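You operate a simulated robot arm through the tools that you are given. There is no shell and no other tool. Be economical: measure what you need, move in short steps, check, and stop when the job is done.

You are at the controls of a simulated two-armed robot. One attempt, no reset.

JOB
Slide the red-handled link home, push its pin in and lock it.
Fine: slacken the black knob to free the link and tighten it again; the white lever locks the pin.

Only the result counts: the job must be done as asked and must still hold three seconds after the hand-in. Knocking over, shifting, dropping, spilling or breaking anything else fails it.

ROBOT AND FRAMES
Two 6-joint arms with fingered hands on one trunk that stands fixed in place. Base frame: the origin is at the foot of the trunk, x ahead of it, y to its left, z up; the work surface is at about z = 860. Units: mm, degrees, N and s.
The left shoulder is at [70, 191, 1186], the right one opposite. Payload 4.7 kg a hand.
The tool frame of a hand sits at the grasp point between the pads (the TCP): z along the fingers, y along the line on which they close. The tips reach 36 mm beyond it. Largest opening 120 mm; the body of the gripper starts 42 mm behind the TCP. The gripper is a hand of 5 fingers: y runs from the thumb to the fingers, the wrist lies at [-18, -113, -198] in the tool frame.
Orientation is told as [roll, pitch, yaw] about the base's x, y, z axes, in that order, counted from this pose: with the fingers straight down and the wrist toward the robot, the tool's x, y and z point along [0, 1, 0], [1, 0, 0] and [0, 0, -1] of the base frame.

CONTROLS
- The arms move only by the tool play_rows. It takes "left_rows", "right_rows" or both (then of equal length, played together; a hand with none holds still); each is a list that holds one entry, the list of rows, each a list of 6 numbers: the shift along the tool's x, y, z in units of 20 mm (1.0 is 20 mm), then the turn, a rotation vector about the tool's x, y, z in units of 5 degrees (1.0 is 5 degrees). In form: [[[tx, ty, tz, wx, wy, wz], ...]]. A call has 1 to 8 rows; each row shifts and turns the commanded pose from where the row before left it, along the tool's axes as they then stand. A call with a number of a shift or a turn outside -1 to 1 is refused whole. Rows are played at 5 a second. More than 50 mm and 8.6 degrees between two rows, and nothing of the call is played. A pose out of reach is approached as far as the arm can. The call stops where the force on the tool passes 40 N (or 10 N more than at its start, if that is more) or the arm is blocked; 0.2 s more then pass. In this call time passes only in rows, and 0.2 s behind the last. It gives the time, the measured TCP pose, the force on the tool (base axes), the opening and the grip force at its end, in the units of the frame above (readings bear some noise), with the torque about the TCP (base axes, N m) and any sound that the robot's microphone picked up, and new pictures: "views" is both (left out), scene, wrist or none (wrist: the cameras of the hands that moved).
- Cameras (640 x 400 px; columns grow to the right, rows downward): "scene" is now at [111.9, -43.9, 1391.2]; the picture's right is [-0.68, -0.73, -0.00], its down [-0.62, 0.57, -0.54] and it looks along [0.40, -0.37, -0.84] (base axes); focal length 214 px, centre (320, 200). "left" rides on the left gripper at [-73, -91, -143] in its tool frame; the picture's right is [-0.80, -0.28, 0.52], its down [0.53, -0.73, 0.43] and it looks along [0.27, 0.62, 0.74] (tool axes); focal length 234 px, centre (320, 200). "right" rides on the right gripper at [73, -91, -143] in its tool frame; the picture's right is [-0.80, 0.28, -0.53], its down [-0.53, -0.73, 0.42] and it looks along [-0.27, 0.62, 0.74] (tool axes); focal length 234 px, centre (320, 200). There is no depth. A picture from a camera that has moved, and an enlarged one, comes with that camera's place and axes in the base frame and with its lens. The place of the scene camera against the robot may be out by one fixed shift of up to 18 mm in any direction.
- move_column(by): slides the trunk up (or, below 0, down) by that many mm; the arms and the scene camera ride with it, the base frame stays. It gives what a move gives, with no picture.
- set_fingers(index, middle, ring, little, thumb_bend, thumb_turn, hand): sets how far each is bent, from 0 (flat) to 100 (curled in); at 30 the hand is open as for a grip, at 70 the pads meet at the TCP. One left out holds its place. A second passes; each finger stops where it meets its share of the squeeze, and holds until it gets a number again. It is the only way to open and close the hand. It gives what a move gives, with no picture; readings hold the bend of each and the force on index, middle, ring, little, thumb and palm. thumb_turn goes from beside the hand (0) to across from the fingers (100), as for a grip.
- turn_head(pan, tilt): turns the head with the scene camera to pan (to the left, within 86 degrees either way) and tilt (down, from -29 to 69), counted from straight ahead of the robot. It gives what a move gives, and a new picture of the scene camera.
- inspect(camera, box): a new picture of the part [left, top, right, bottom] of that camera's present view, enlarged. The clock stands still meanwhile.
- close_job(): hands the job in; it is judged then, once.

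Go step by step. Nothing tells you positions but the pictures and the camera data: compare them with the known pose of the tool, close in by small moves and look again before you grip or let go. The budget is 120 turns and 200 pictures, counting those below and the enlarged ones. Unless the task says otherwise, let go and move clear before handing in.

The tools are called after ">>>" as name(argument=value, ...) on one line, values as JSON. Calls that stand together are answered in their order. play_rows: Moves the arms, as the interface text tells. Its arguments: {"type":"object","properties":{"left_rows":{"type":"array"},"right_rows":{"type":"array"},"views":{"type":"string","enum":["both","scene","wrist","none"]}},"required":[]} The other tools are called the same way: move_column (by) slides the trunk up or down; set_fingers (index, middle, ring, little, thumb_bend, thumb_turn, hand) moves the fingers one by one; turn_head (pan, tilt) turns the head that bears the scene camera; inspect (camera, box) takes an enlarged picture of a part of a camera's view; close_job () hands the job in.

At the start:

```text
time_s: 0.0
left_tool_pos: [110.9, 289.8, 338.0]
left_tcp_rot: [-18.9, 32.2, 41.3]
left_force: [-0.4, 0.8, -0.3]
left_wrist_torque: [0.0, -0.02, -0.02]
left_finger_gap: 119.6
left_grip_force: 0.1
left_shape: jaw
left_bend: [30.0, 30.0, 30.0, 30.0, 30.0, 97.0]
left_finger forces: [0.0, 0.0, 0.1, 0.0, 0.1, 0.0]
right_tool_pos: [429.3, -498.3, 1348.4]
right_tcp_rot: [0.0, 0.1, -0.1]
right_force: [0.9, 0.5, -0.1]
right_wrist_torque: [-0.03, -0.01, -0.03]
right_finger_gap: 119.7
right_grip_force: 0.1
right_shape: jaw
right_bend: [30.0, 30.0, 30.0, 30.0, 30.0, 98.0]
right_finger forces: [0.0, 0.0, 0.0, 0.1, 0.0, 0.0]
trunk travel left (down, up): [-663.0, 277.0]
head pan, tilt: [-42.8, 57.0]
```

scene: 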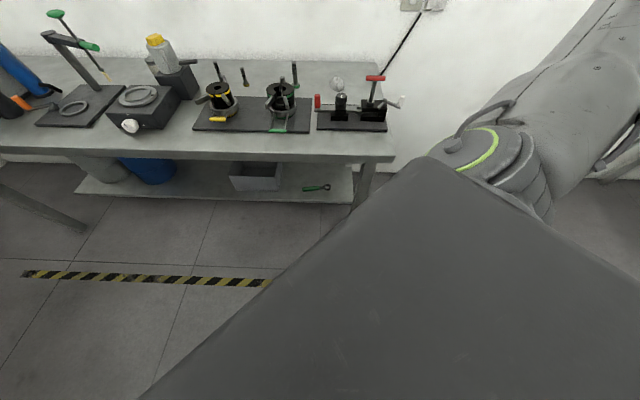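
right: 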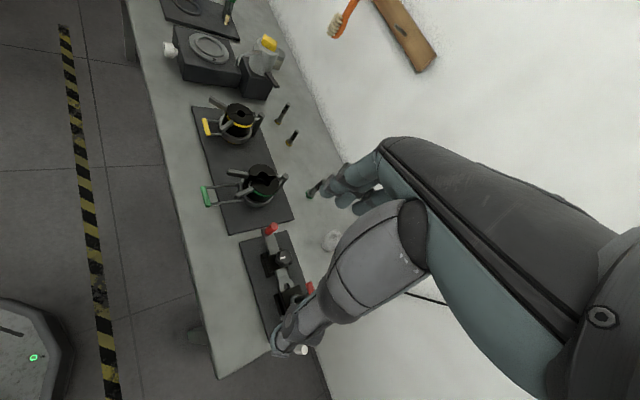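
left: 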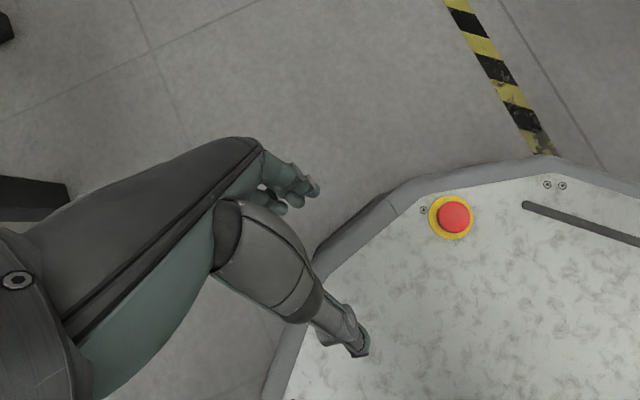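

I see a black base with a red-handled link, a black knob and a white lever near the right end of the bench, roughly at [600, -650, 870]. I'll take close-up pictures first.

>>> inspect(camera="scene", box=[300, 60, 420, 140])

>>> inspect(camera="right", box=[220, 210, 360, 370])

>>> turn_head(pan=-48, tilt=34)

```text
5.00 times, centred on (360, 100) of scene
camera zoom: at [111.9, -43.9, 1391.2], right [-0.68, -0.73, 0.0], down [-0.62, 0.57, -0.54], along [0.4, -0.37, -0.84], focal length 1072 px, centre (120, 700)
```

zoom: 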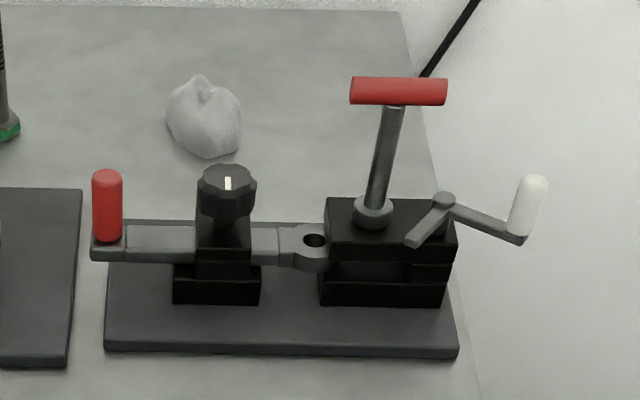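

```text
2.50 times, centred on (290, 290) of right
camera zoom: at [337.1, -425.1, 1492.4], right [0.28, -0.8, 0.53], down [-0.73, -0.53, -0.42], along [0.62, -0.27, -0.74], focal length 585 px, centre (395, -25)
```

zoom: 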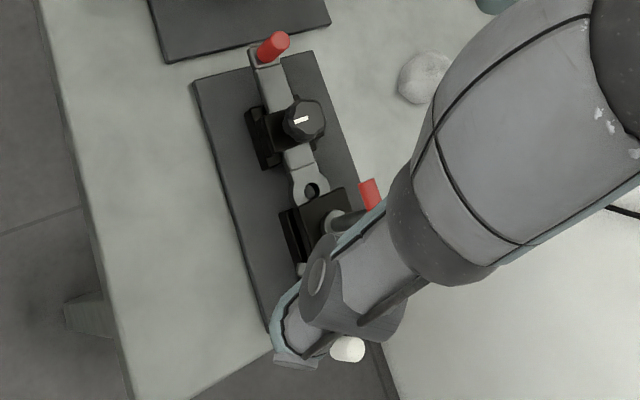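

```text
time_s: 0.9
left_tool_pos: [110.9, 290.0, 337.7]
left_tcp_rot: [-18.9, 32.2, 41.3]
left_force: [-0.5, -0.3, -1.0]
left_wrist_torque: [-0.02, 0.02, -0.02]
left_finger_gap: 119.8
left_grip_force: 0.1
left_shape: jaw
left_bend: [30.0, 30.0, 30.0, 30.0, 30.0, 97.0]
left_finger forces: [0.0, 0.0, 0.0, 0.0, 0.0, 0.0]
right_tool_pos: [429.8, -497.9, 1348.1]
right_tcp_rot: [0.0, 0.1, 0.0]
right_force: [0.3, -0.5, -0.7]
right_wrist_torque: [-0.01, -0.02, -0.03]
right_finger_gap: 119.7
right_grip_force: 0.0
right_shape: jaw
right_bend: [30.0, 30.0, 30.0, 30.0, 30.0, 98.0]
right_finger forces: [0.0, 0.0, 0.1, 0.0, 0.1, 0.0]
trunk travel left (down, up): [-663.0, 277.0]
head pan, tilt: [-48.0, 34.0]
camera scene: at [119.9, -62.1, 1423.4], right [-0.74, -0.67, 0.0], down [-0.37, 0.42, -0.83], along [0.55, -0.62, -0.56], focal length 214 px, centre (320, 200)
```

scene: 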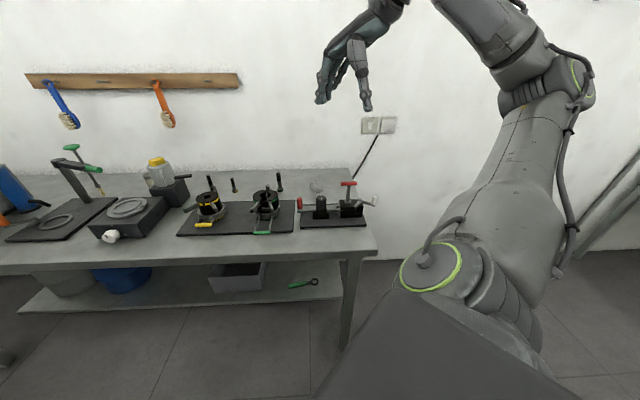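

The head view is clear. I'll lower the right hand while yawing it toward the bench axis (about -45°), for a closer wrist-camera view.

>>> play_rows(right_rows=[[[0, 0, 1, 0, 0, 1], [0, 0, 1, 0, 0, 1], [0, 0, 1, 0, 0, 1], [0, 0, 1, 0, 0, 1], [0, 0, 0.5, 0, 0, 1], [0, 0, 0.5, 0, 0, 1], [0, 0, 0, 0, 0, 1], [0, 0, 0, 0, 0, 1]]], views="both")

>>> inspect(camera="scene", box=[280, 165, 400, 240])

```text
time_s: 2.7
left_tool_pos: [110.5, 290.9, 337.0]
left_tcp_rot: [-19.0, 32.3, 41.3]
left_force: [0.0, -0.2, 1.0]
left_wrist_torque: [0.01, -0.01, -0.01]
left_finger_gap: 119.9
left_grip_force: 0.0
left_shape: jaw
left_bend: [30.0, 30.0, 30.0, 30.0, 30.0, 97.0]
left_finger forces: [0.0, 0.0, 0.0, 0.1, 0.0, 0.0]
right_tool_pos: [446.9, -476.2, 1256.0]
right_tcp_rot: [0.0, 0.0, -40.1]
right_force: [-0.5, -0.7, 0.4]
right_wrist_torque: [0.02, 0.0, 0.01]
right_finger_gap: 119.6
right_grip_force: 0.1
right_shape: jaw
right_bend: [30.0, 30.0, 30.0, 30.0, 30.0, 98.0]
right_finger forces: [0.0, 0.1, 0.1, 0.1, 0.1, 0.0]
right hand out of reach, approached as far as the arm can: row 1, 2
trunk travel left (down, up): [-663.0, 277.0]
head pan, tilt: [-48.0, 34.0]
camera scene: at [120.3, -61.0, 1423.4], right [-0.74, -0.67, 0.0], down [-0.37, 0.41, -0.83], along [0.55, -0.62, -0.56], focal length 214 px, centre (320, 200)
camera right: at [423.3, -363.6, 1400.2], right [-0.3, -0.79, 0.53], down [-0.9, 0.06, -0.42], along [0.3, -0.6, -0.74], focal length 234 px, centre (320, 200)
```

scene: 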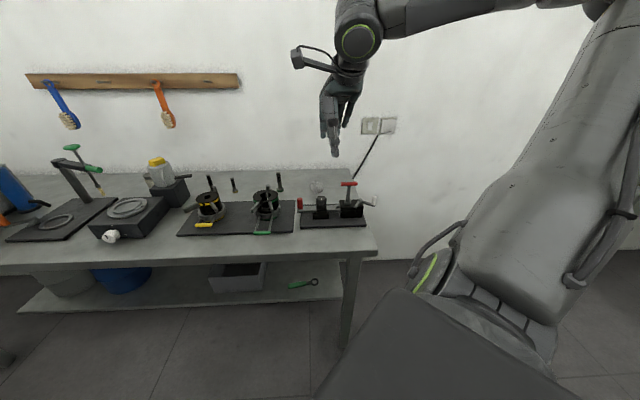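
right: 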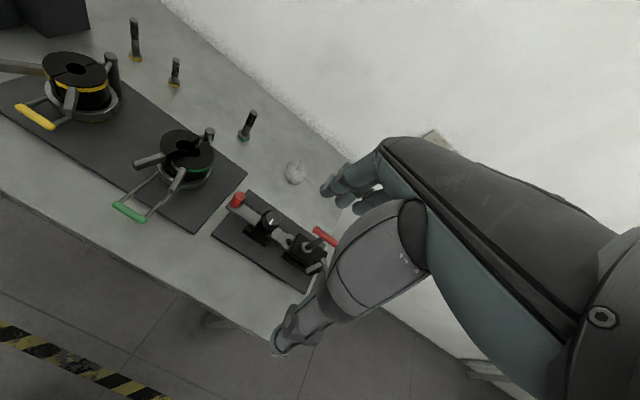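

```text
5.33 times, centred on (340, 202) of scene
camera zoom: at [120.3, -61.0, 1423.4], right [-0.74, -0.67, 0.0], down [-0.37, 0.41, -0.83], along [0.55, -0.62, -0.56], focal length 1144 px, centre (213, 187)
```

zoom: 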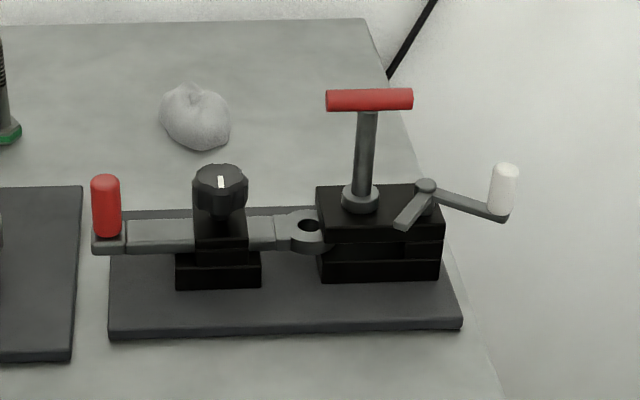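

The knob comes out near [585, -598, ~925] by the wrist camera, while the scene camera seems about 20–30 mm off. I'll move the hand closer above it, staying high.

>>> play_rows(right_rows=[[[0, 0.8, 0.7, 0, 0, 1], [0, 0.8, 0.7, 0, 0, 0], [0, 0.8, 0.7, 0, 0, 0], [0, 0.8, 0.7, 0, 0, 0], [0, 0.8, 0.7, 0, 0, 0], [0, 0.8, 0.7, 0, 0, 0], [0, 0.8, 0.7, 0, 0, 0], [0, 0.8, 0.7, 0, 0, 0]]], views="both")

```text
time_s: 4.5
left_tool_pos: [110.7, 289.6, 337.8]
left_tcp_rot: [-19.0, 32.3, 41.5]
left_force: [0.2, 0.4, 1.1]
left_wrist_torque: [0.0, 0.0, 0.0]
left_finger_gap: 120.2
left_grip_force: 0.0
left_shape: jaw
left_bend: [30.0, 30.0, 30.0, 30.0, 30.0, 97.0]
left_finger forces: [0.0, 0.1, 0.1, 0.0, 0.0, 0.1]
right_tool_pos: [538.3, -568.6, 1143.8]
right_tcp_rot: [0.0, 0.0, -44.9]
right_force: [-0.2, 0.1, -0.7]
right_wrist_torque: [0.01, 0.01, -0.03]
right_finger_gap: 119.6
right_grip_force: 0.1
right_shape: jaw
right_bend: [30.0, 30.0, 30.0, 30.0, 30.0, 98.0]
right_finger forces: [0.1, 0.0, 0.0, 0.1, 0.0, 0.0]
trunk travel left (down, up): [-663.0, 277.0]
head pan, tilt: [-48.0, 34.0]
camera scene: at [121.1, -62.5, 1423.3], right [-0.74, -0.67, 0.0], down [-0.37, 0.42, -0.83], along [0.55, -0.62, -0.56], focal length 214 px, centre (320, 200)
camera right: at [524.0, -452.9, 1288.4], right [-0.37, -0.77, 0.53], down [-0.89, 0.14, -0.42], along [0.25, -0.63, -0.74], focal length 234 px, centre (320, 200)
```

scene: 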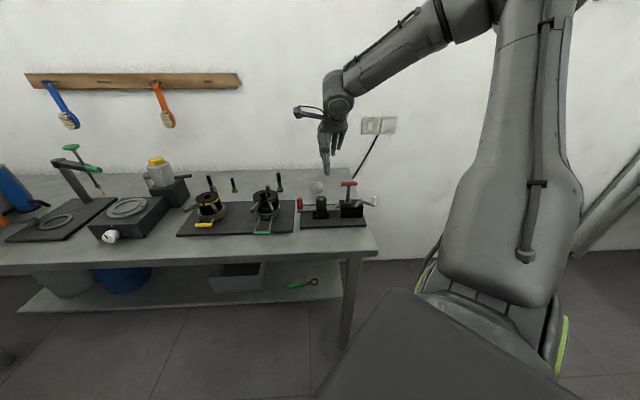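
right: 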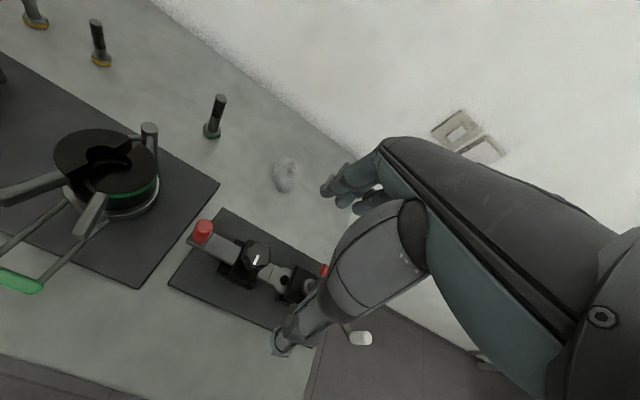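

Using the wrist views I correct the scene camera by about [-10, 3, -13]: knob at [577, -592, 938], red handle [636, -534], pin T [501, -666, 1005], white handle [415, -723]. I move above the knob and look.

>>> play_rows(right_rows=[[[0.13, 0.55, 0.8, 0, 0, 0], [0.13, 0.55, 0.8, 0, 0, 0], [0.13, 0.55, 0.8, 0, 0, 0], [0.13, 0.55, 0.8, 0, 0, 0], [0, 0, 0.8, 0, 0, 0], [0, 0, 0.8, 0, 0, 0], [0, 0, 0.8, 0, 0, 0], [0, 0, 0.8, 0, 0, 0]]], views="wrist")

>>> inspect(camera="scene", box=[280, 155, 400, 230])

```text
time_s: 6.3
left_tool_pos: [111.3, 290.0, 337.8]
left_tcp_rot: [-18.9, 32.2, 41.4]
left_force: [0.1, 0.3, 0.5]
left_wrist_torque: [0.02, 0.0, 0.0]
left_finger_gap: 119.8
left_grip_force: 0.0
left_shape: jaw
left_bend: [30.0, 30.0, 30.0, 30.0, 30.0, 97.0]
left_finger forces: [0.0, 0.0, 0.0, 0.0, 0.1, 0.0]
right_tool_pos: [559.8, -604.3, 1021.6]
right_tcp_rot: [0.1, -0.1, -45.0]
right_force: [0.6, -0.2, -0.3]
right_wrist_torque: [0.01, 0.02, -0.03]
right_finger_gap: 120.0
right_grip_force: 0.1
right_shape: jaw
right_bend: [30.0, 30.0, 30.0, 30.0, 30.0, 98.0]
right_finger forces: [0.1, 0.1, 0.1, 0.1, 0.1, 0.1]
right hand out of reach, approached as far as the arm can: row 4, 5, 6, 7, 8
trunk travel left (down, up): [-663.0, 277.0]
head pan, tilt: [-48.0, 34.0]
camera right: at [544.9, -489.0, 1165.5], right [-0.37, -0.77, 0.52], down [-0.89, 0.14, -0.43], along [0.25, -0.63, -0.74], focal length 234 px, centre (320, 200)
```

right: 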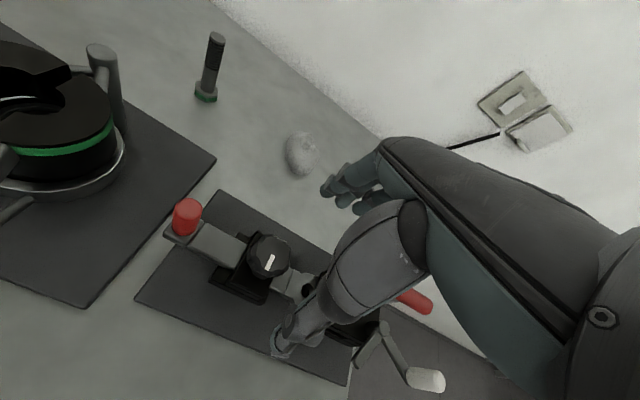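

```text
5.33 times, centred on (340, 192) of scene
camera zoom: at [120.4, -62.5, 1423.4], right [-0.74, -0.67, 0.0], down [-0.37, 0.42, -0.83], along [0.55, -0.62, -0.56], focal length 1144 px, centre (213, 240)
```

zoom: 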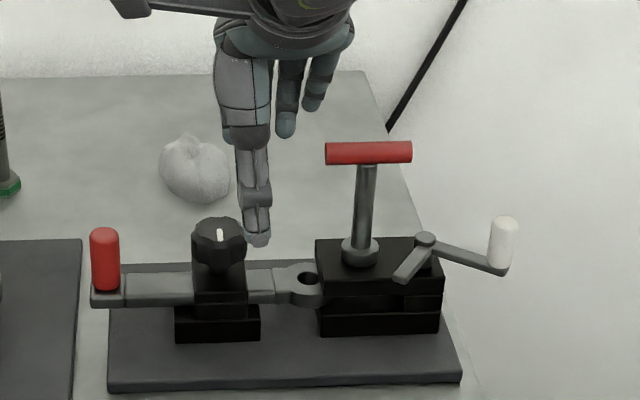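

The arm stopped short about 20 mm to the right of the knob (a reach limit up high). I'll try shifting left while lowering a little.

>>> play_rows(right_rows=[[[0.5, 0.1, 0.3, 0, 0, 0], [0.5, 0.1, 0.3, 0, 0, 0]]], views="none")

```text
time_s: 6.9
left_tool_pos: [110.3, 289.2, 337.4]
left_tcp_rot: [-18.9, 32.2, 41.3]
left_force: [0.7, 0.0, 0.3]
left_wrist_torque: [0.02, -0.01, 0.03]
left_finger_gap: 120.1
left_grip_force: 0.2
left_shape: jaw
left_bend: [30.0, 30.0, 30.0, 30.0, 30.0, 97.0]
left_finger forces: [0.0, 0.0, 0.0, 0.0, 0.1, 0.0]
right_tool_pos: [556.4, -603.2, 1016.4]
right_tcp_rot: [0.1, -0.1, -45.0]
right_force: [-0.4, 0.3, -1.2]
right_wrist_torque: [-0.02, -0.03, 0.03]
right_finger_gap: 119.8
right_grip_force: 0.2
right_shape: jaw
right_bend: [30.0, 30.0, 30.0, 30.0, 30.0, 98.0]
right_finger forces: [0.1, 0.1, 0.0, 0.0, 0.0, 0.0]
right hand out of reach, approached as far as the arm can: row 1, 2
trunk travel left (down, up): [-663.0, 277.0]
head pan, tilt: [-48.0, 34.0]
```

The limit is likely geometric: the hand is too high relative to the shoulder. I'll raise the trunk 100 mm and come down again.

>>> move_column(by=100)

>>> play_rows(right_rows=[[[0.2, 0.05, 1, 0, 0, 0], [0.2, 0.05, 1, 0, 0, 0], [0.2, 0.05, 1, 0, 0, 0], [0.2, 0.05, 1, 0, 0, 0], [0.2, 0.05, 1, 0, 0, 0]]], views="wrist")

```text
time_s: 8.2
left_tool_pos: [111.0, 289.3, 437.7]
left_tcp_rot: [-18.9, 32.2, 41.4]
left_force: [-0.1, -0.5, 0.0]
left_wrist_torque: [0.01, 0.03, 0.0]
left_finger_gap: 119.5
left_grip_force: 0.1
left_shape: jaw
left_bend: [30.0, 30.0, 30.0, 30.0, 30.0, 97.0]
left_finger forces: [0.0, 0.0, 0.0, 0.0, 0.0, 0.1]
right_tool_pos: [558.3, -604.5, 1115.6]
right_tcp_rot: [0.0, 0.0, -45.0]
right_force: [0.6, 0.2, -0.7]
right_wrist_torque: [-0.02, -0.02, 0.04]
right_finger_gap: 119.7
right_grip_force: 0.0
right_shape: jaw
right_bend: [30.0, 30.0, 30.0, 30.0, 30.0, 98.0]
right_finger forces: [0.0, 0.0, 0.0, 0.1, 0.0, 0.1]
trunk travel left (down, up): [-763.0, 177.0]
head pan, tilt: [-48.0, 34.0]
```

```text
time_s: 9.4
left_tool_pos: [110.5, 289.6, 437.4]
left_tcp_rot: [-18.9, 32.1, 41.4]
left_force: [0.0, 0.0, 0.2]
left_wrist_torque: [0.0, 0.01, -0.01]
left_finger_gap: 119.9
left_grip_force: 0.1
left_shape: jaw
left_bend: [30.0, 30.0, 30.0, 30.0, 30.0, 97.0]
left_finger forces: [0.1, 0.0, 0.0, 0.0, 0.0, 0.1]
right_tool_pos: [530.6, -621.8, 1040.0]
right_tcp_rot: [0.2, -0.1, -45.0]
right_force: [0.3, -0.3, 0.4]
right_wrist_torque: [0.0, -0.02, 0.02]
right_finger_gap: 119.8
right_grip_force: 0.1
right_shape: jaw
right_bend: [30.0, 30.0, 30.0, 30.0, 30.0, 98.0]
right_finger forces: [0.0, 0.0, 0.1, 0.0, 0.1, 0.1]
right hand out of reach, approached as far as the arm can: row 1, 2, 3, 4, 5
trunk travel left (down, up): [-763.0, 177.0]
head pan, tilt: [-48.0, 34.0]
camera right: at [515.4, -506.8, 1184.8], right [-0.37, -0.77, 0.52], down [-0.89, 0.14, -0.43], along [0.25, -0.62, -0.74], focal length 234 px, centre (320, 200)
```

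right: 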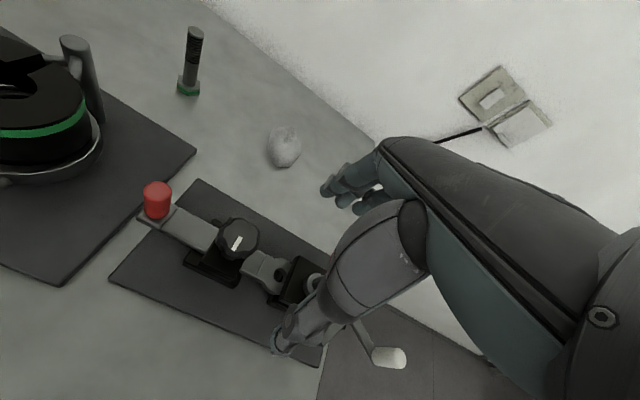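

Lower down the arm is forced further right at this yaw, so a wrist limit seems to be the cause. I'll turn the hand counter-clockwise to yaw -25 and try to reach above the knob again.

>>> play_rows(right_rows=[[[0, 0, -0.5, 0, 0, -1], [0, 0, 0, 0, 0, -1], [0, 0, 0, 0, 0, -1], [0, 0, 0, 0, 0, -1], [0.7, 0.32, 0, 0, 0, 0], [0.7, 0.32, 0, 0, 0, 0], [0.7, 0.32, 0, 0, 0, 0], [0.5, 0.2, 0, 0, 0, 0]]], views="none")

```text
time_s: 11.2
left_tool_pos: [110.6, 290.2, 437.6]
left_tcp_rot: [-18.9, 32.2, 41.3]
left_force: [-0.3, 0.1, 0.4]
left_wrist_torque: [-0.06, -0.01, -0.01]
left_finger_gap: 119.8
left_grip_force: 0.1
left_shape: jaw
left_bend: [30.0, 30.0, 30.0, 30.0, 30.0, 97.0]
left_finger forces: [0.1, 0.0, 0.0, 0.0, 0.0, 0.0]
right_tool_pos: [559.7, -590.5, 1059.4]
right_tcp_rot: [0.1, -0.1, -25.0]
right_force: [-0.9, 0.4, 0.3]
right_wrist_torque: [0.0, 0.03, 0.0]
right_finger_gap: 120.0
right_grip_force: 0.0
right_shape: jaw
right_bend: [30.0, 30.0, 30.0, 30.0, 30.0, 98.0]
right_finger forces: [0.0, 0.0, 0.0, 0.1, 0.0, 0.0]
right hand out of reach, approached as far as the arm can: row 7, 8
trunk travel left (down, up): [-763.0, 177.0]
head pan, tilt: [-48.0, 34.0]
```

Turning the hand counter-clockwise helped, and a lower trunk should help too. I'll raise the hand 100 mm while turning to yaw about -10, then drop the trunk 150 mm.

>>> play_rows(right_rows=[[[0, 0, -1, 0, 0, -1], [0, 0, -1, 0, 0, -1], [0, 0, -1, 0, 0, -1], [0, 0, -1, 0, 0, 0], [0, 0, -1, 0, 0, 0]]], views="none")

>>> move_column(by=-150)

```text
time_s: 12.4
left_tool_pos: [110.0, 289.5, 437.5]
left_tcp_rot: [-19.0, 32.2, 41.3]
left_force: [-0.2, -0.5, -0.2]
left_wrist_torque: [0.0, -0.01, -0.04]
left_finger_gap: 120.0
left_grip_force: 0.2
left_shape: jaw
left_bend: [30.0, 30.0, 30.0, 30.0, 30.0, 97.0]
left_finger forces: [0.0, 0.0, 0.0, 0.0, 0.0, 0.0]
right_tool_pos: [560.6, -590.9, 1158.6]
right_tcp_rot: [0.1, -0.2, -10.0]
right_force: [-0.3, 0.9, 0.1]
right_wrist_torque: [0.0, 0.0, -0.02]
right_finger_gap: 120.0
right_grip_force: 0.1
right_shape: jaw
right_bend: [30.0, 30.0, 30.0, 30.0, 30.0, 98.0]
right_finger forces: [0.0, 0.0, 0.1, 0.0, 0.0, 0.1]
trunk travel left (down, up): [-763.0, 177.0]
head pan, tilt: [-48.0, 34.0]
```

```text
time_s: 14.2
left_tool_pos: [111.0, 290.9, 287.2]
left_tcp_rot: [-18.8, 32.1, 41.3]
left_force: [0.1, 0.8, 0.5]
left_wrist_torque: [0.05, 0.0, -0.01]
left_finger_gap: 120.2
left_grip_force: 0.2
left_shape: jaw
left_bend: [30.0, 30.0, 30.0, 30.0, 30.0, 97.0]
left_finger forces: [0.1, 0.0, 0.0, 0.0, 0.0, 0.0]
right_tool_pos: [559.5, -590.1, 1007.9]
right_tcp_rot: [0.1, -0.1, -10.0]
right_force: [-0.2, -1.2, -0.1]
right_wrist_torque: [-0.01, 0.02, 0.0]
right_finger_gap: 119.7
right_grip_force: 0.0
right_shape: jaw
right_bend: [30.0, 30.0, 30.0, 30.0, 30.0, 98.0]
right_finger forces: [0.0, 0.1, 0.1, 0.0, 0.0, 0.1]
trunk travel left (down, up): [-613.0, 327.0]
head pan, tilt: [-48.0, 34.0]
```

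Now about 17 mm short of the knob axis; I'll shift, lower a little and look.

>>> play_rows(right_rows=[[[0, 0.45, 0.3, 0, 0, 0], [0, 0.45, 0.3, 0, 0, 0], [0, 0, 0.3, 0, 0, 0]]], views="both")

>>> inspect(camera="scene", box=[280, 145, 400, 220])

```text
time_s: 14.9
left_tool_pos: [110.8, 288.8, 289.3]
left_tcp_rot: [-18.9, 32.2, 41.3]
left_force: [0.2, -0.2, -0.1]
left_wrist_torque: [-0.03, -0.01, 0.0]
left_finger_gap: 119.7
left_grip_force: 0.0
left_shape: jaw
left_bend: [30.0, 30.0, 30.0, 30.0, 30.0, 97.0]
left_finger forces: [0.0, 0.0, 0.0, 0.1, 0.1, 0.0]
right_tool_pos: [577.7, -593.5, 989.1]
right_tcp_rot: [0.2, 0.0, -10.0]
right_force: [0.3, -0.1, 0.6]
right_wrist_torque: [0.04, 0.02, -0.01]
right_finger_gap: 119.9
right_grip_force: 0.1
right_shape: jaw
right_bend: [30.0, 30.0, 30.0, 30.0, 30.0, 98.0]
right_finger forces: [0.0, 0.0, 0.1, 0.0, 0.0, 0.0]
trunk travel left (down, up): [-613.0, 327.0]
head pan, tilt: [-48.0, 34.0]
camera scene: at [120.0, -62.4, 1373.4], right [-0.74, -0.67, 0.0], down [-0.37, 0.42, -0.83], along [0.55, -0.62, -0.56], focal length 214 px, centre (320, 200)
camera right: at [499.3, -506.8, 1133.5], right [0.14, -0.84, 0.52], down [-0.81, -0.4, -0.43], along [0.57, -0.37, -0.74], focal length 234 px, centre (320, 200)
```

scene: 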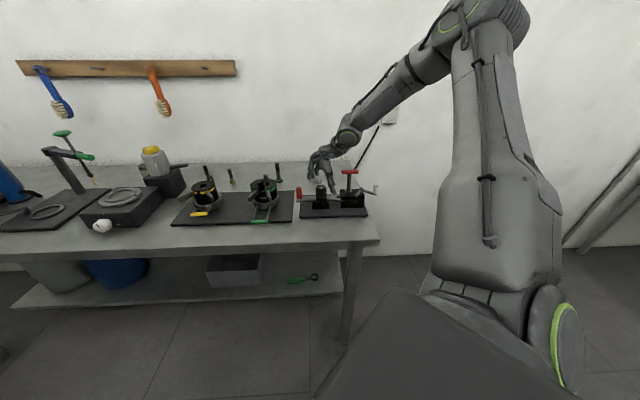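
right: 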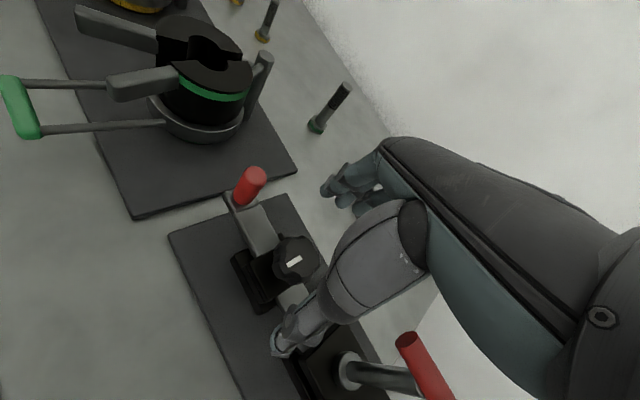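

```text
5.33 times, centred on (340, 182) of scene
camera zoom: at [120.0, -62.4, 1373.4], right [-0.74, -0.67, 0.0], down [-0.37, 0.42, -0.83], along [0.55, -0.62, -0.56], focal length 1144 px, centre (213, 293)
```

zoom: 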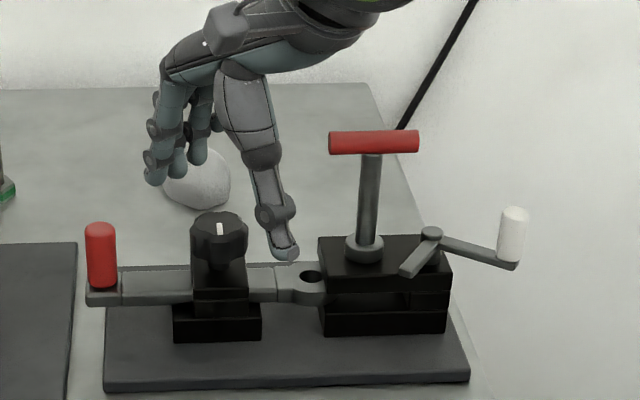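

The wrist view confirms the knob lies right under the grasp point with its top near z 938. I'll descend so the pads are around it.

>>> play_rows(right_rows=[[[0, 0, 0.75, 0, 0, 0], [0, 0, 0.75, 0, 0, 0], [0, 0, 0.75, 0, 0, 0]]], views="wrist")

>>> inspect(camera="scene", box=[290, 150, 386, 210])

```text
time_s: 15.8
left_tool_pos: [110.7, 289.4, 287.3]
left_tcp_rot: [-18.9, 32.2, 41.3]
left_force: [1.3, -0.5, 0.2]
left_wrist_torque: [-0.06, 0.0, 0.02]
left_finger_gap: 119.6
left_grip_force: 0.1
left_shape: jaw
left_bend: [30.0, 30.0, 30.0, 30.0, 30.0, 97.0]
left_finger forces: [0.0, 0.0, 0.1, 0.0, 0.0, 0.1]
right_tool_pos: [578.7, -593.0, 947.1]
right_tcp_rot: [0.1, -0.1, -10.3]
right_force: [1.3, -1.2, 0.3]
right_wrist_torque: [0.0, 0.02, 0.0]
right_finger_gap: 120.0
right_grip_force: 0.0
right_shape: jaw
right_bend: [30.0, 30.0, 30.0, 30.0, 30.0, 98.0]
right_finger forces: [0.0, 0.0, 0.0, 0.0, 0.0, 0.0]
right hand out of reach, approached as far as the arm can: row 3
trunk travel left (down, up): [-613.0, 327.0]
head pan, tilt: [-48.0, 34.0]
camera right: at [500.4, -506.5, 1091.5], right [0.13, -0.84, 0.52], down [-0.81, -0.39, -0.43], along [0.57, -0.37, -0.74], focal length 234 px, centre (320, 200)
```

right: 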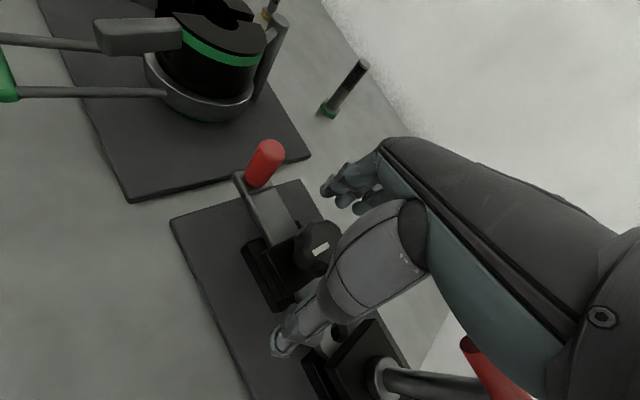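

```text
6.67 times, centred on (338, 180) of scene
camera zoom: at [120.4, -62.2, 1373.4], right [-0.74, -0.67, 0.0], down [-0.37, 0.42, -0.83], along [0.55, -0.62, -0.56], focal length 1430 px, centre (200, 333)
```

zoom: 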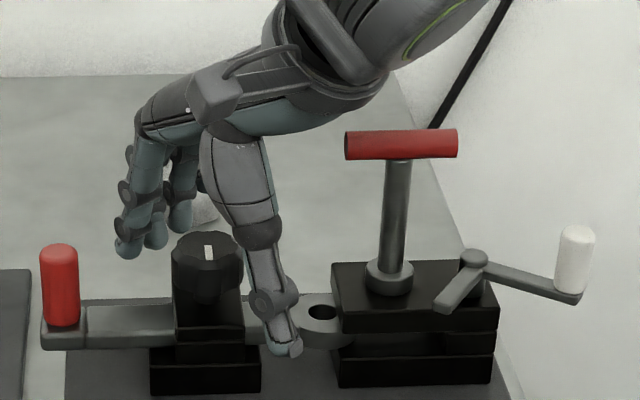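

The knob sits between thumb and fingers. I'll close thumb, index and middle on it.

>>> set_fingers(hand="right", index=75, middle=75, thumb_bend=75)

>>> inspect(camera="scene", box=[290, 150, 386, 210])

>>> inspect(camera="right", box=[200, 120, 440, 370])

```text
time_s: 16.8
left_tool_pos: [110.7, 288.1, 289.0]
left_tcp_rot: [-18.9, 32.1, 41.5]
left_force: [-1.0, -0.3, -0.2]
left_wrist_torque: [-0.01, 0.01, 0.02]
left_finger_gap: 119.9
left_grip_force: 0.0
left_shape: jaw
left_bend: [30.0, 30.0, 30.0, 30.0, 30.0, 97.0]
left_finger forces: [0.0, 0.0, 0.0, 0.1, 0.0, 0.0]
right_tool_pos: [577.6, -593.7, 946.9]
right_tcp_rot: [0.1, -0.1, -10.0]
right_force: [2.9, -5.1, 0.1]
right_wrist_torque: [-0.09, 0.01, 0.38]
right_finger_gap: 61.3
right_grip_force: 15.6
right_shape: fingers
right_bend: [54.0, 61.0, 30.0, 30.0, 52.0, 99.0]
right_finger forces: [7.8, 9.4, 0.1, 0.0, 13.9, 0.0]
trunk travel left (down, up): [-613.0, 327.0]
head pan, tilt: [-48.0, 34.0]
```

```text
6.67 times, centred on (338, 180) of scene
camera zoom: at [120.4, -62.9, 1373.4], right [-0.74, -0.67, 0.0], down [-0.37, 0.42, -0.83], along [0.55, -0.62, -0.56], focal length 1430 px, centre (200, 333)
```

zoom: 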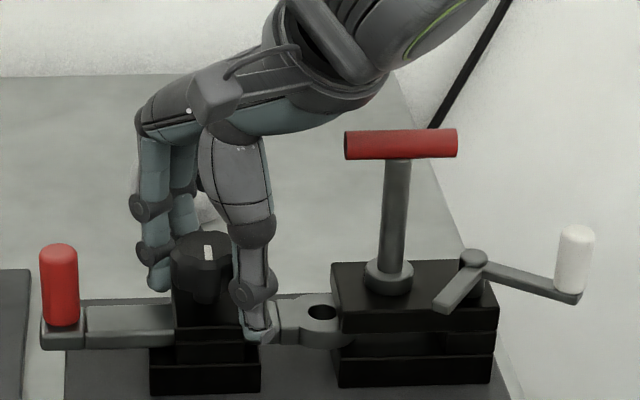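

```text
1.60 times, centred on (320, 245) of right
camera zoom: at [500.2, -507.3, 1091.1], right [0.13, -0.84, 0.53], down [-0.81, -0.4, -0.43], along [0.57, -0.37, -0.74], focal length 375 px, centre (320, 128)
```

zoom: 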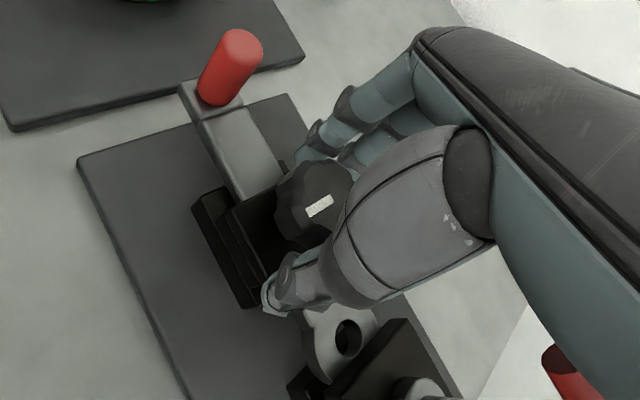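

All three digits are in contact around knob level. I'll try a small counter-clockwise turn of 10° and check torque and the white mark.

>>> play_rows(right_rows=[[[0, 0, 0, 0, 0, -0.6], [0, 0, 0, 0, 0, -0.6], [0, 0, 0, 0, 0, -0.8]]], views="none")

>>> inspect(camera="scene", box=[290, 150, 386, 210])

```text
time_s: 17.6
left_tool_pos: [110.1, 289.2, 287.5]
left_tcp_rot: [-18.7, 32.2, 41.3]
left_force: [-0.2, -0.3, -0.7]
left_wrist_torque: [0.04, 0.0, -0.02]
left_finger_gap: 119.9
left_grip_force: 0.1
left_shape: jaw
left_bend: [30.0, 30.0, 30.0, 30.0, 30.0, 97.0]
left_finger forces: [0.1, 0.0, 0.1, 0.0, 0.1, 0.1]
right_tool_pos: [580.2, -594.9, 947.6]
right_tcp_rot: [0.1, -0.2, 0.0]
right_force: [2.3, -10.4, -4.2]
right_wrist_torque: [-0.28, -0.08, 0.05]
right_finger_gap: 53.8
right_grip_force: 13.6
right_shape: fingers
right_bend: [56.0, 62.0, 30.0, 30.0, 54.0, 98.0]
right_finger forces: [5.6, 12.2, 0.1, 0.0, 9.8, 0.0]
trunk travel left (down, up): [-613.0, 327.0]
head pan, tilt: [-48.0, 34.0]
```

```text
6.67 times, centred on (338, 180) of scene
camera zoom: at [121.0, -64.2, 1373.3], right [-0.74, -0.67, 0.0], down [-0.37, 0.42, -0.83], along [0.55, -0.62, -0.56], focal length 1430 px, centre (200, 333)
```

zoom: 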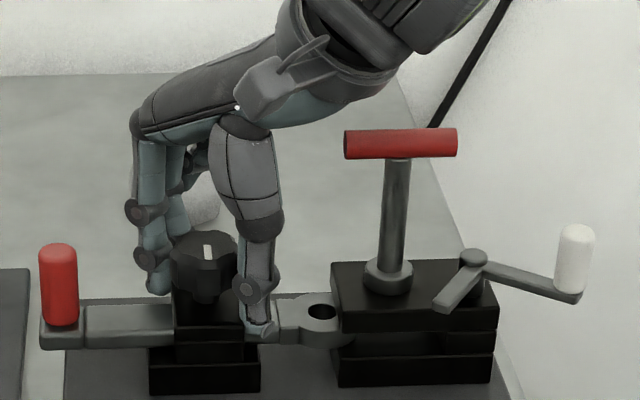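

The mark didn't turn; the tips are gripping the block below the knob. I'll open, raise 13 mm, and regrip higher.

>>> set_fingers(hand="right", index=40, middle=40, thumb_bend=40)

>>> play_rows(right_rows=[[[0, 0, -0.65, 0, 0, 0.6], [0, 0, 0, 0, 0, 0.7], [0, 0, 0, 0, 0, 0.7]]], views="none")

```text
time_s: 18.6
left_tool_pos: [111.1, 289.6, 286.8]
left_tcp_rot: [-19.0, 32.2, 41.4]
left_force: [-0.3, 0.3, 0.0]
left_wrist_torque: [0.0, -0.02, -0.01]
left_finger_gap: 119.9
left_grip_force: 0.0
left_shape: jaw
left_bend: [30.0, 30.0, 30.0, 30.0, 30.0, 97.0]
left_finger forces: [0.0, 0.1, 0.0, 0.0, 0.1, 0.1]
right_tool_pos: [578.8, -593.3, 949.1]
right_tcp_rot: [0.1, -0.2, 0.1]
right_force: [-0.3, -0.1, 0.1]
right_wrist_torque: [-0.08, 0.0, 0.04]
right_finger_gap: 92.6
right_grip_force: 0.1
right_shape: fingers
right_bend: [40.0, 40.0, 30.0, 30.0, 40.0, 98.0]
right_finger forces: [0.1, 0.0, 0.1, 0.0, 0.0, 0.0]
trunk travel left (down, up): [-613.0, 327.0]
head pan, tilt: [-48.0, 34.0]
```

```text
time_s: 19.4
left_tool_pos: [110.8, 289.0, 287.1]
left_tcp_rot: [-19.0, 32.3, 41.3]
left_force: [-0.3, -0.5, 0.0]
left_wrist_torque: [0.0, 0.01, 0.01]
left_finger_gap: 119.9
left_grip_force: 0.0
left_shape: jaw
left_bend: [30.0, 30.0, 30.0, 30.0, 30.0, 97.0]
left_finger forces: [0.1, 0.0, 0.0, 0.1, 0.0, 0.1]
right_tool_pos: [590.6, -597.8, 952.7]
right_tcp_rot: [0.0, 0.2, -8.9]
right_force: [-0.6, -0.7, -0.7]
right_wrist_torque: [-0.01, 0.1, 0.08]
right_finger_gap: 94.4
right_grip_force: 0.7
right_shape: fingers
right_bend: [40.0, 40.0, 30.0, 30.0, 39.0, 98.0]
right_finger forces: [0.0, 0.1, 0.0, 0.0, 1.2, 0.1]
right hand out of reach, approached as far as the arm can: row 1, 3
trunk travel left (down, up): [-613.0, 327.0]
head pan, tilt: [-48.0, 34.0]
```

The arm is near its reach limit here. I'll back up 80 mm, drop the trunk by 60 mm, and re-approach to see whether this gives more room.

>>> play_rows(right_rows=[[[0, -0.3, -0.6, 0, 0, 0], [0, -0.3, -1, 0, 0, 0], [0, 0, -1, 0, 0, 0], [0, 0, -1, 0, 0, 0], [0, 0, -1, 0, 0, 0]]], views="none")

>>> move_column(by=-60)

>>> turn_head(pan=-48, tilt=25)

```text
time_s: 20.6
left_tool_pos: [110.0, 289.7, 287.9]
left_tcp_rot: [-18.8, 32.2, 41.3]
left_force: [0.2, -0.3, -0.1]
left_wrist_torque: [-0.02, 0.04, 0.01]
left_finger_gap: 119.8
left_grip_force: 0.1
left_shape: jaw
left_bend: [30.0, 30.0, 30.0, 30.0, 30.0, 97.0]
left_finger forces: [0.0, 0.0, 0.0, 0.1, 0.1, 0.0]
right_tool_pos: [618.0, -611.7, 1029.2]
right_tcp_rot: [0.3, 0.1, -9.8]
right_force: [0.4, -0.2, 0.1]
right_wrist_torque: [0.03, 0.03, -0.01]
right_finger_gap: 93.3
right_grip_force: 0.0
right_shape: fingers
right_bend: [40.0, 40.0, 30.0, 30.0, 40.0, 98.0]
right_finger forces: [0.0, 0.0, 0.1, 0.0, 0.0, 0.1]
right hand out of reach, approached as far as the arm can: row 1, 2, 3, 4, 5
trunk travel left (down, up): [-613.0, 327.0]
head pan, tilt: [-48.0, 34.0]
```

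```text
time_s: 21.3
left_tool_pos: [113.4, 290.9, 241.1]
left_tcp_rot: [-19.1, 31.9, 41.2]
left_force: [1.9, 4.4, 10.4]
left_wrist_torque: [-0.61, 0.57, -0.17]
left_finger_gap: 120.3
left_grip_force: 0.0
left_shape: jaw
left_bend: [30.0, 30.0, 30.0, 30.0, 23.0, 97.0]
left_finger forces: [0.1, 0.0, 0.1, 0.0, 0.0, 0.0]
right_tool_pos: [623.3, -613.0, 990.5]
right_tcp_rot: [0.0, -1.2, -10.0]
right_force: [-0.2, 0.8, 17.9]
right_wrist_torque: [0.26, 1.09, -0.01]
right_finger_gap: 98.8
right_grip_force: 8.9
right_shape: fingers
right_bend: [40.0, 40.0, 30.0, 30.0, 37.0, 98.0]
right_finger forces: [0.1, 0.0, 0.0, 0.0, 18.7, 0.0]
trunk travel left (down, up): [-566.0, 374.0]
head pan, tilt: [-48.0, 34.0]
stopped: the force on the tool passed its limit at 50 N (the readings are from after the stop); the commanded pose is now the measured one
```

```text
time_s: 22.0
left_tool_pos: [114.1, 290.8, 241.4]
left_tcp_rot: [-19.2, 31.9, 41.2]
left_force: [3.0, 5.7, 12.2]
left_wrist_torque: [-0.79, 0.73, -0.13]
left_finger_gap: 119.9
left_grip_force: 0.1
left_shape: jaw
left_bend: [30.0, 30.0, 30.0, 30.0, 23.0, 97.0]
left_finger forces: [0.1, 0.0, 0.0, 0.0, 0.0, 0.0]
right_tool_pos: [621.7, -612.1, 991.6]
right_tcp_rot: [-0.1, -1.1, -10.0]
right_force: [0.5, -0.1, 20.6]
right_wrist_torque: [0.18, 1.13, -0.03]
right_finger_gap: 98.1
right_grip_force: 10.3
right_shape: fingers
right_bend: [40.0, 40.0, 30.0, 30.0, 37.0, 98.0]
right_finger forces: [0.0, 0.1, 0.1, 0.0, 20.6, 0.0]
trunk travel left (down, up): [-566.0, 374.0]
head pan, tilt: [-48.0, 25.0]
camera scene: at [120.5, -62.9, 1341.1], right [-0.74, -0.67, 0.0], down [-0.28, 0.31, -0.91], along [0.61, -0.67, -0.42], focal length 214 px, centre (320, 200)
```

scene: 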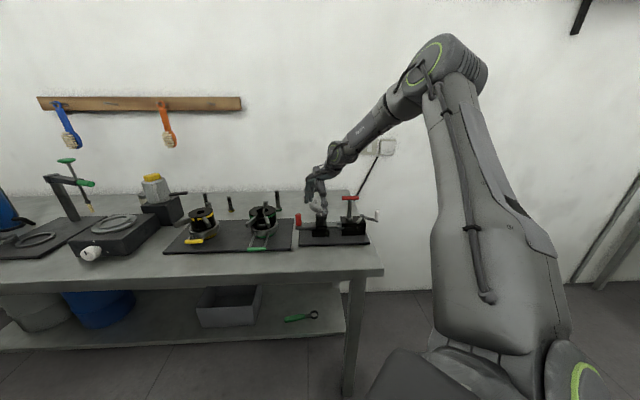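

The thumb rests on the knob and the left hand touched the robot's own base as the trunk came down. I'll raise the trunk again to free both, then lift the left arm out of the way.

>>> move_column(by=60)

>>> play_rows(right_rows=[[[0, 0, -0.5, 0, 0, -1], [0, -0.5, -0.5, 0, 0, -1], [0, -1, -0.5, 0, 0, 0], [0, -1, 0, 0, 0, 0], [0, -1, 0, 0, 0, 0]]], views="none")

```text
time_s: 23.0
left_tool_pos: [112.5, 290.8, 300.9]
left_tcp_rot: [-19.1, 32.0, 41.4]
left_force: [-0.7, -0.1, -0.2]
left_wrist_torque: [0.03, -0.04, 0.02]
left_finger_gap: 119.9
left_grip_force: 0.1
left_shape: jaw
left_bend: [30.0, 30.0, 30.0, 30.0, 30.0, 97.0]
left_finger forces: [0.0, 0.0, 0.1, 0.1, 0.1, 0.0]
right_tool_pos: [622.3, -614.0, 1047.4]
right_tcp_rot: [0.1, -0.9, -9.9]
right_force: [0.2, 0.8, -0.1]
right_wrist_torque: [0.01, 0.0, -0.02]
right_finger_gap: 93.2
right_grip_force: 0.0
right_shape: fingers
right_bend: [40.0, 40.0, 30.0, 30.0, 40.0, 98.0]
right_finger forces: [0.0, 0.0, 0.0, 0.0, 0.0, 0.0]
trunk travel left (down, up): [-626.0, 314.0]
head pan, tilt: [-48.0, 25.0]
```

```text
time_s: 24.2
left_tool_pos: [113.0, 289.3, 301.3]
left_tcp_rot: [-19.1, 32.1, 41.3]
left_force: [0.0, -0.2, -0.5]
left_wrist_torque: [0.02, -0.01, -0.02]
left_finger_gap: 120.3
left_grip_force: 0.0
left_shape: jaw
left_bend: [30.0, 30.0, 30.0, 30.0, 30.0, 97.0]
left_finger forces: [0.1, 0.0, 0.0, 0.0, 0.0, 0.1]
right_tool_pos: [575.2, -622.3, 1072.8]
right_tcp_rot: [0.1, -0.8, 0.2]
right_force: [-0.7, -0.6, 0.3]
right_wrist_torque: [-0.04, 0.0, -0.03]
right_finger_gap: 93.4
right_grip_force: 0.0
right_shape: fingers
right_bend: [40.0, 40.0, 30.0, 30.0, 40.0, 98.0]
right_finger forces: [0.0, 0.0, 0.1, 0.1, 0.0, 0.0]
right hand out of reach, approached as far as the arm can: row 4, 5
trunk travel left (down, up): [-626.0, 314.0]
head pan, tilt: [-48.0, 25.0]
```

The arm lags oddly near some joint limit. I'll try to return to the earlier good pose, around [560, -590] yaw -10, with views.

>>> play_rows(right_rows=[[[0.8, 0, -0.5, 0, 0, 0], [0.8, 0, -0.5, 0, 0, 0], [0, -0.4, -0.5, 0, 0, 0], [0, -0.4, -0.5, 0, 0, 0]]], views="both")

```text
time_s: 25.2
left_tool_pos: [113.3, 289.4, 301.9]
left_tcp_rot: [-19.1, 32.0, 41.3]
left_force: [0.6, -1.1, -0.4]
left_wrist_torque: [0.0, 0.01, 0.05]
left_finger_gap: 120.3
left_grip_force: 0.0
left_shape: jaw
left_bend: [30.0, 30.0, 30.0, 30.0, 30.0, 97.0]
left_finger forces: [0.0, 0.0, 0.1, 0.0, 0.0, 0.1]
right_tool_pos: [586.5, -602.6, 1114.3]
right_tcp_rot: [0.1, -0.9, 0.4]
right_force: [0.4, 0.1, -0.6]
right_wrist_torque: [-0.01, -0.01, -0.02]
right_finger_gap: 93.1
right_grip_force: 0.1
right_shape: fingers
right_bend: [40.0, 40.0, 30.0, 30.0, 40.0, 98.0]
right_finger forces: [0.1, 0.0, 0.1, 0.0, 0.1, 0.1]
right hand out of reach, approached as far as the arm can: row 1, 2, 3, 4
trunk travel left (down, up): [-626.0, 314.0]
head pan, tilt: [-48.0, 25.0]
camera scene: at [122.2, -64.5, 1400.7], right [-0.74, -0.67, 0.0], down [-0.28, 0.31, -0.91], along [0.61, -0.67, -0.42], focal length 214 px, centre (320, 200)
camera right: at [491.2, -530.7, 1256.3], right [0.28, -0.8, 0.53], down [-0.72, -0.54, -0.44], along [0.63, -0.26, -0.73], focal length 234 px, centre (320, 200)
```

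scene: 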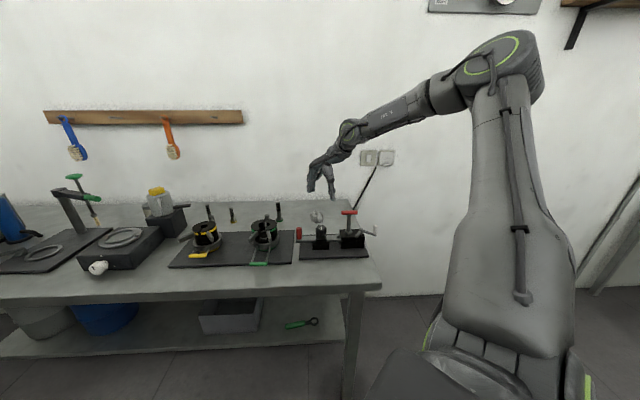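
right: 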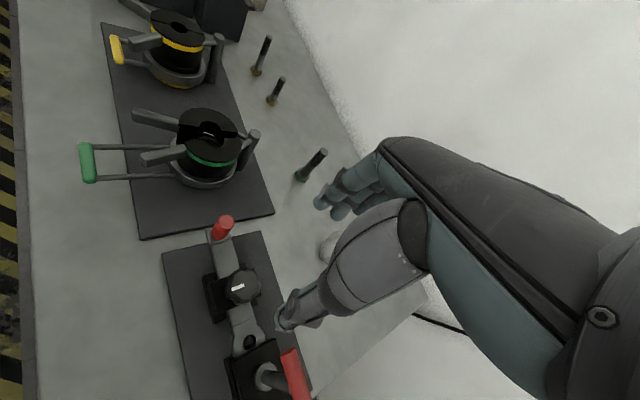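

The forearm comes in from the right (elbow out), so the hand prefers larger yaw. I'll turn to yaw +20 and re-center over the knob.

>>> play_rows(right_rows=[[[0, 0, 0, 0, 0, -1], [0, 0, 0, 0, 0, -1], [0, 0, 0, 0, 0, -1], [0, 0, 0, 0.2, 0, -1], [0.33, -0.13, 0.8, 0, 0, 0], [0.33, -0.13, 0.8, 0, 0, 0], [0, 0, 0.8, 0, 0, 0], [0, 0, 0.8, 0, 0, 0]]], views="none")

```text
time_s: 27.0
left_tool_pos: [113.2, 290.7, 301.8]
left_tcp_rot: [-19.0, 32.0, 41.3]
left_force: [-1.2, 0.4, -0.4]
left_wrist_torque: [-0.01, -0.01, 0.0]
left_finger_gap: 120.0
left_grip_force: 0.1
left_shape: jaw
left_bend: [30.0, 30.0, 30.0, 30.0, 30.0, 97.0]
left_finger forces: [0.0, 0.0, 0.1, 0.1, 0.1, 0.0]
right_tool_pos: [576.2, -592.7, 1048.7]
right_tcp_rot: [-0.4, 0.1, 20.2]
right_force: [1.4, 0.1, -0.3]
right_wrist_torque: [0.03, 0.03, 0.0]
right_finger_gap: 93.4
right_grip_force: 0.1
right_shape: fingers
right_bend: [40.0, 40.0, 30.0, 30.0, 40.0, 98.0]
right_finger forces: [0.1, 0.0, 0.0, 0.1, 0.0, 0.0]
trunk travel left (down, up): [-626.0, 314.0]
head pan, tilt: [-48.0, 25.0]
```

Reachable now and centred. I'll curl ring and little out of the way, then descend to TCP z≈960 and look.

>>> set_fingers(hand="right", ring=90, little=90, index=38, middle=38, thumb_bend=36)

>>> play_rows(right_rows=[[[0, 0, 0.9, 0, 0, 0], [0, 0, 0.9, 0, 0, 0], [0, 0, 0.9, 0, 0, 0], [0, 0, 0.9, 0, 0, 0], [0, 0, 0.8, 0, 0, 0]]], views="wrist")

>>> inspect(camera="scene", box=[285, 185, 381, 245])

```text
time_s: 28.0
left_tool_pos: [112.5, 291.2, 302.2]
left_tcp_rot: [-19.1, 31.9, 41.2]
left_force: [0.8, 0.8, 0.1]
left_wrist_torque: [0.05, 0.0, -0.05]
left_finger_gap: 120.1
left_grip_force: 0.1
left_shape: jaw
left_bend: [30.0, 30.0, 30.0, 30.0, 30.0, 97.0]
left_finger forces: [0.0, 0.0, 0.0, 0.0, 0.1, 0.0]
right_tool_pos: [575.8, -592.8, 1048.3]
right_tcp_rot: [-0.3, 0.2, 20.1]
right_force: [0.7, 0.0, -0.3]
right_wrist_torque: [-0.02, -0.02, -0.03]
right_finger_gap: 101.5
right_grip_force: 0.0
right_shape: fingers
right_bend: [38.0, 38.0, 90.0, 90.0, 36.0, 98.0]
right_finger forces: [0.0, 0.1, 0.0, 0.1, 0.1, 0.0]
trunk travel left (down, up): [-626.0, 314.0]
head pan, tilt: [-48.0, 25.0]
```

```text
time_s: 29.2
left_tool_pos: [112.5, 290.4, 301.3]
left_tcp_rot: [-19.0, 32.0, 41.2]
left_force: [-1.0, 0.5, 0.3]
left_wrist_torque: [0.01, 0.01, 0.02]
left_finger_gap: 120.1
left_grip_force: 0.0
left_shape: jaw
left_bend: [30.0, 30.0, 30.0, 30.0, 30.0, 97.0]
left_finger forces: [0.1, 0.0, 0.1, 0.0, 0.0, 0.0]
right_tool_pos: [576.6, -593.0, 959.6]
right_tcp_rot: [-0.3, 0.1, 20.2]
right_force: [0.3, 0.9, 0.6]
right_wrist_torque: [0.0, -0.01, 0.01]
right_finger_gap: 101.6
right_grip_force: 0.0
right_shape: fingers
right_bend: [38.0, 38.0, 90.0, 90.0, 36.0, 98.0]
right_finger forces: [0.0, 0.1, 0.1, 0.1, 0.0, 0.0]
trunk travel left (down, up): [-626.0, 314.0]
head pan, tilt: [-48.0, 25.0]
camera right: at [465.4, -555.9, 1103.9], right [0.54, -0.66, 0.53], down [-0.51, -0.75, -0.42], along [0.67, -0.04, -0.74], focal length 234 px, centre (320, 200)
```

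right: 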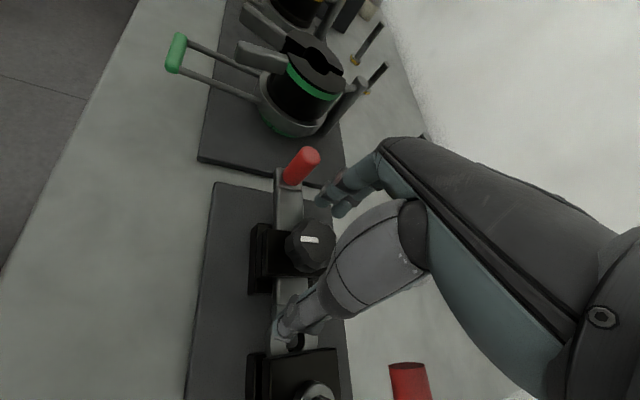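

```text
6.67 times, centred on (333, 215) of scene
camera zoom: at [122.9, -65.0, 1400.6], right [-0.74, -0.67, 0.0], down [-0.28, 0.31, -0.91], along [0.61, -0.67, -0.42], focal length 1430 px, centre (233, 100)
```

zoom: 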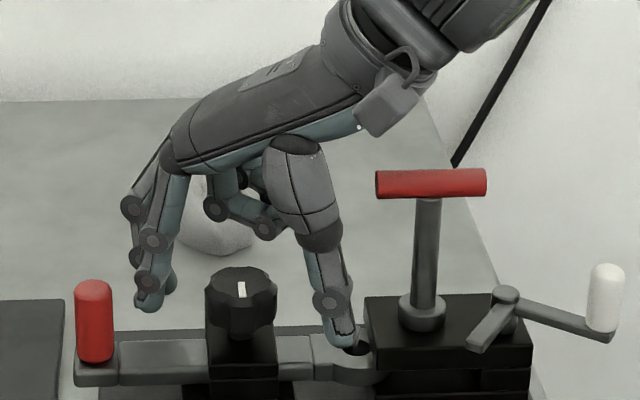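

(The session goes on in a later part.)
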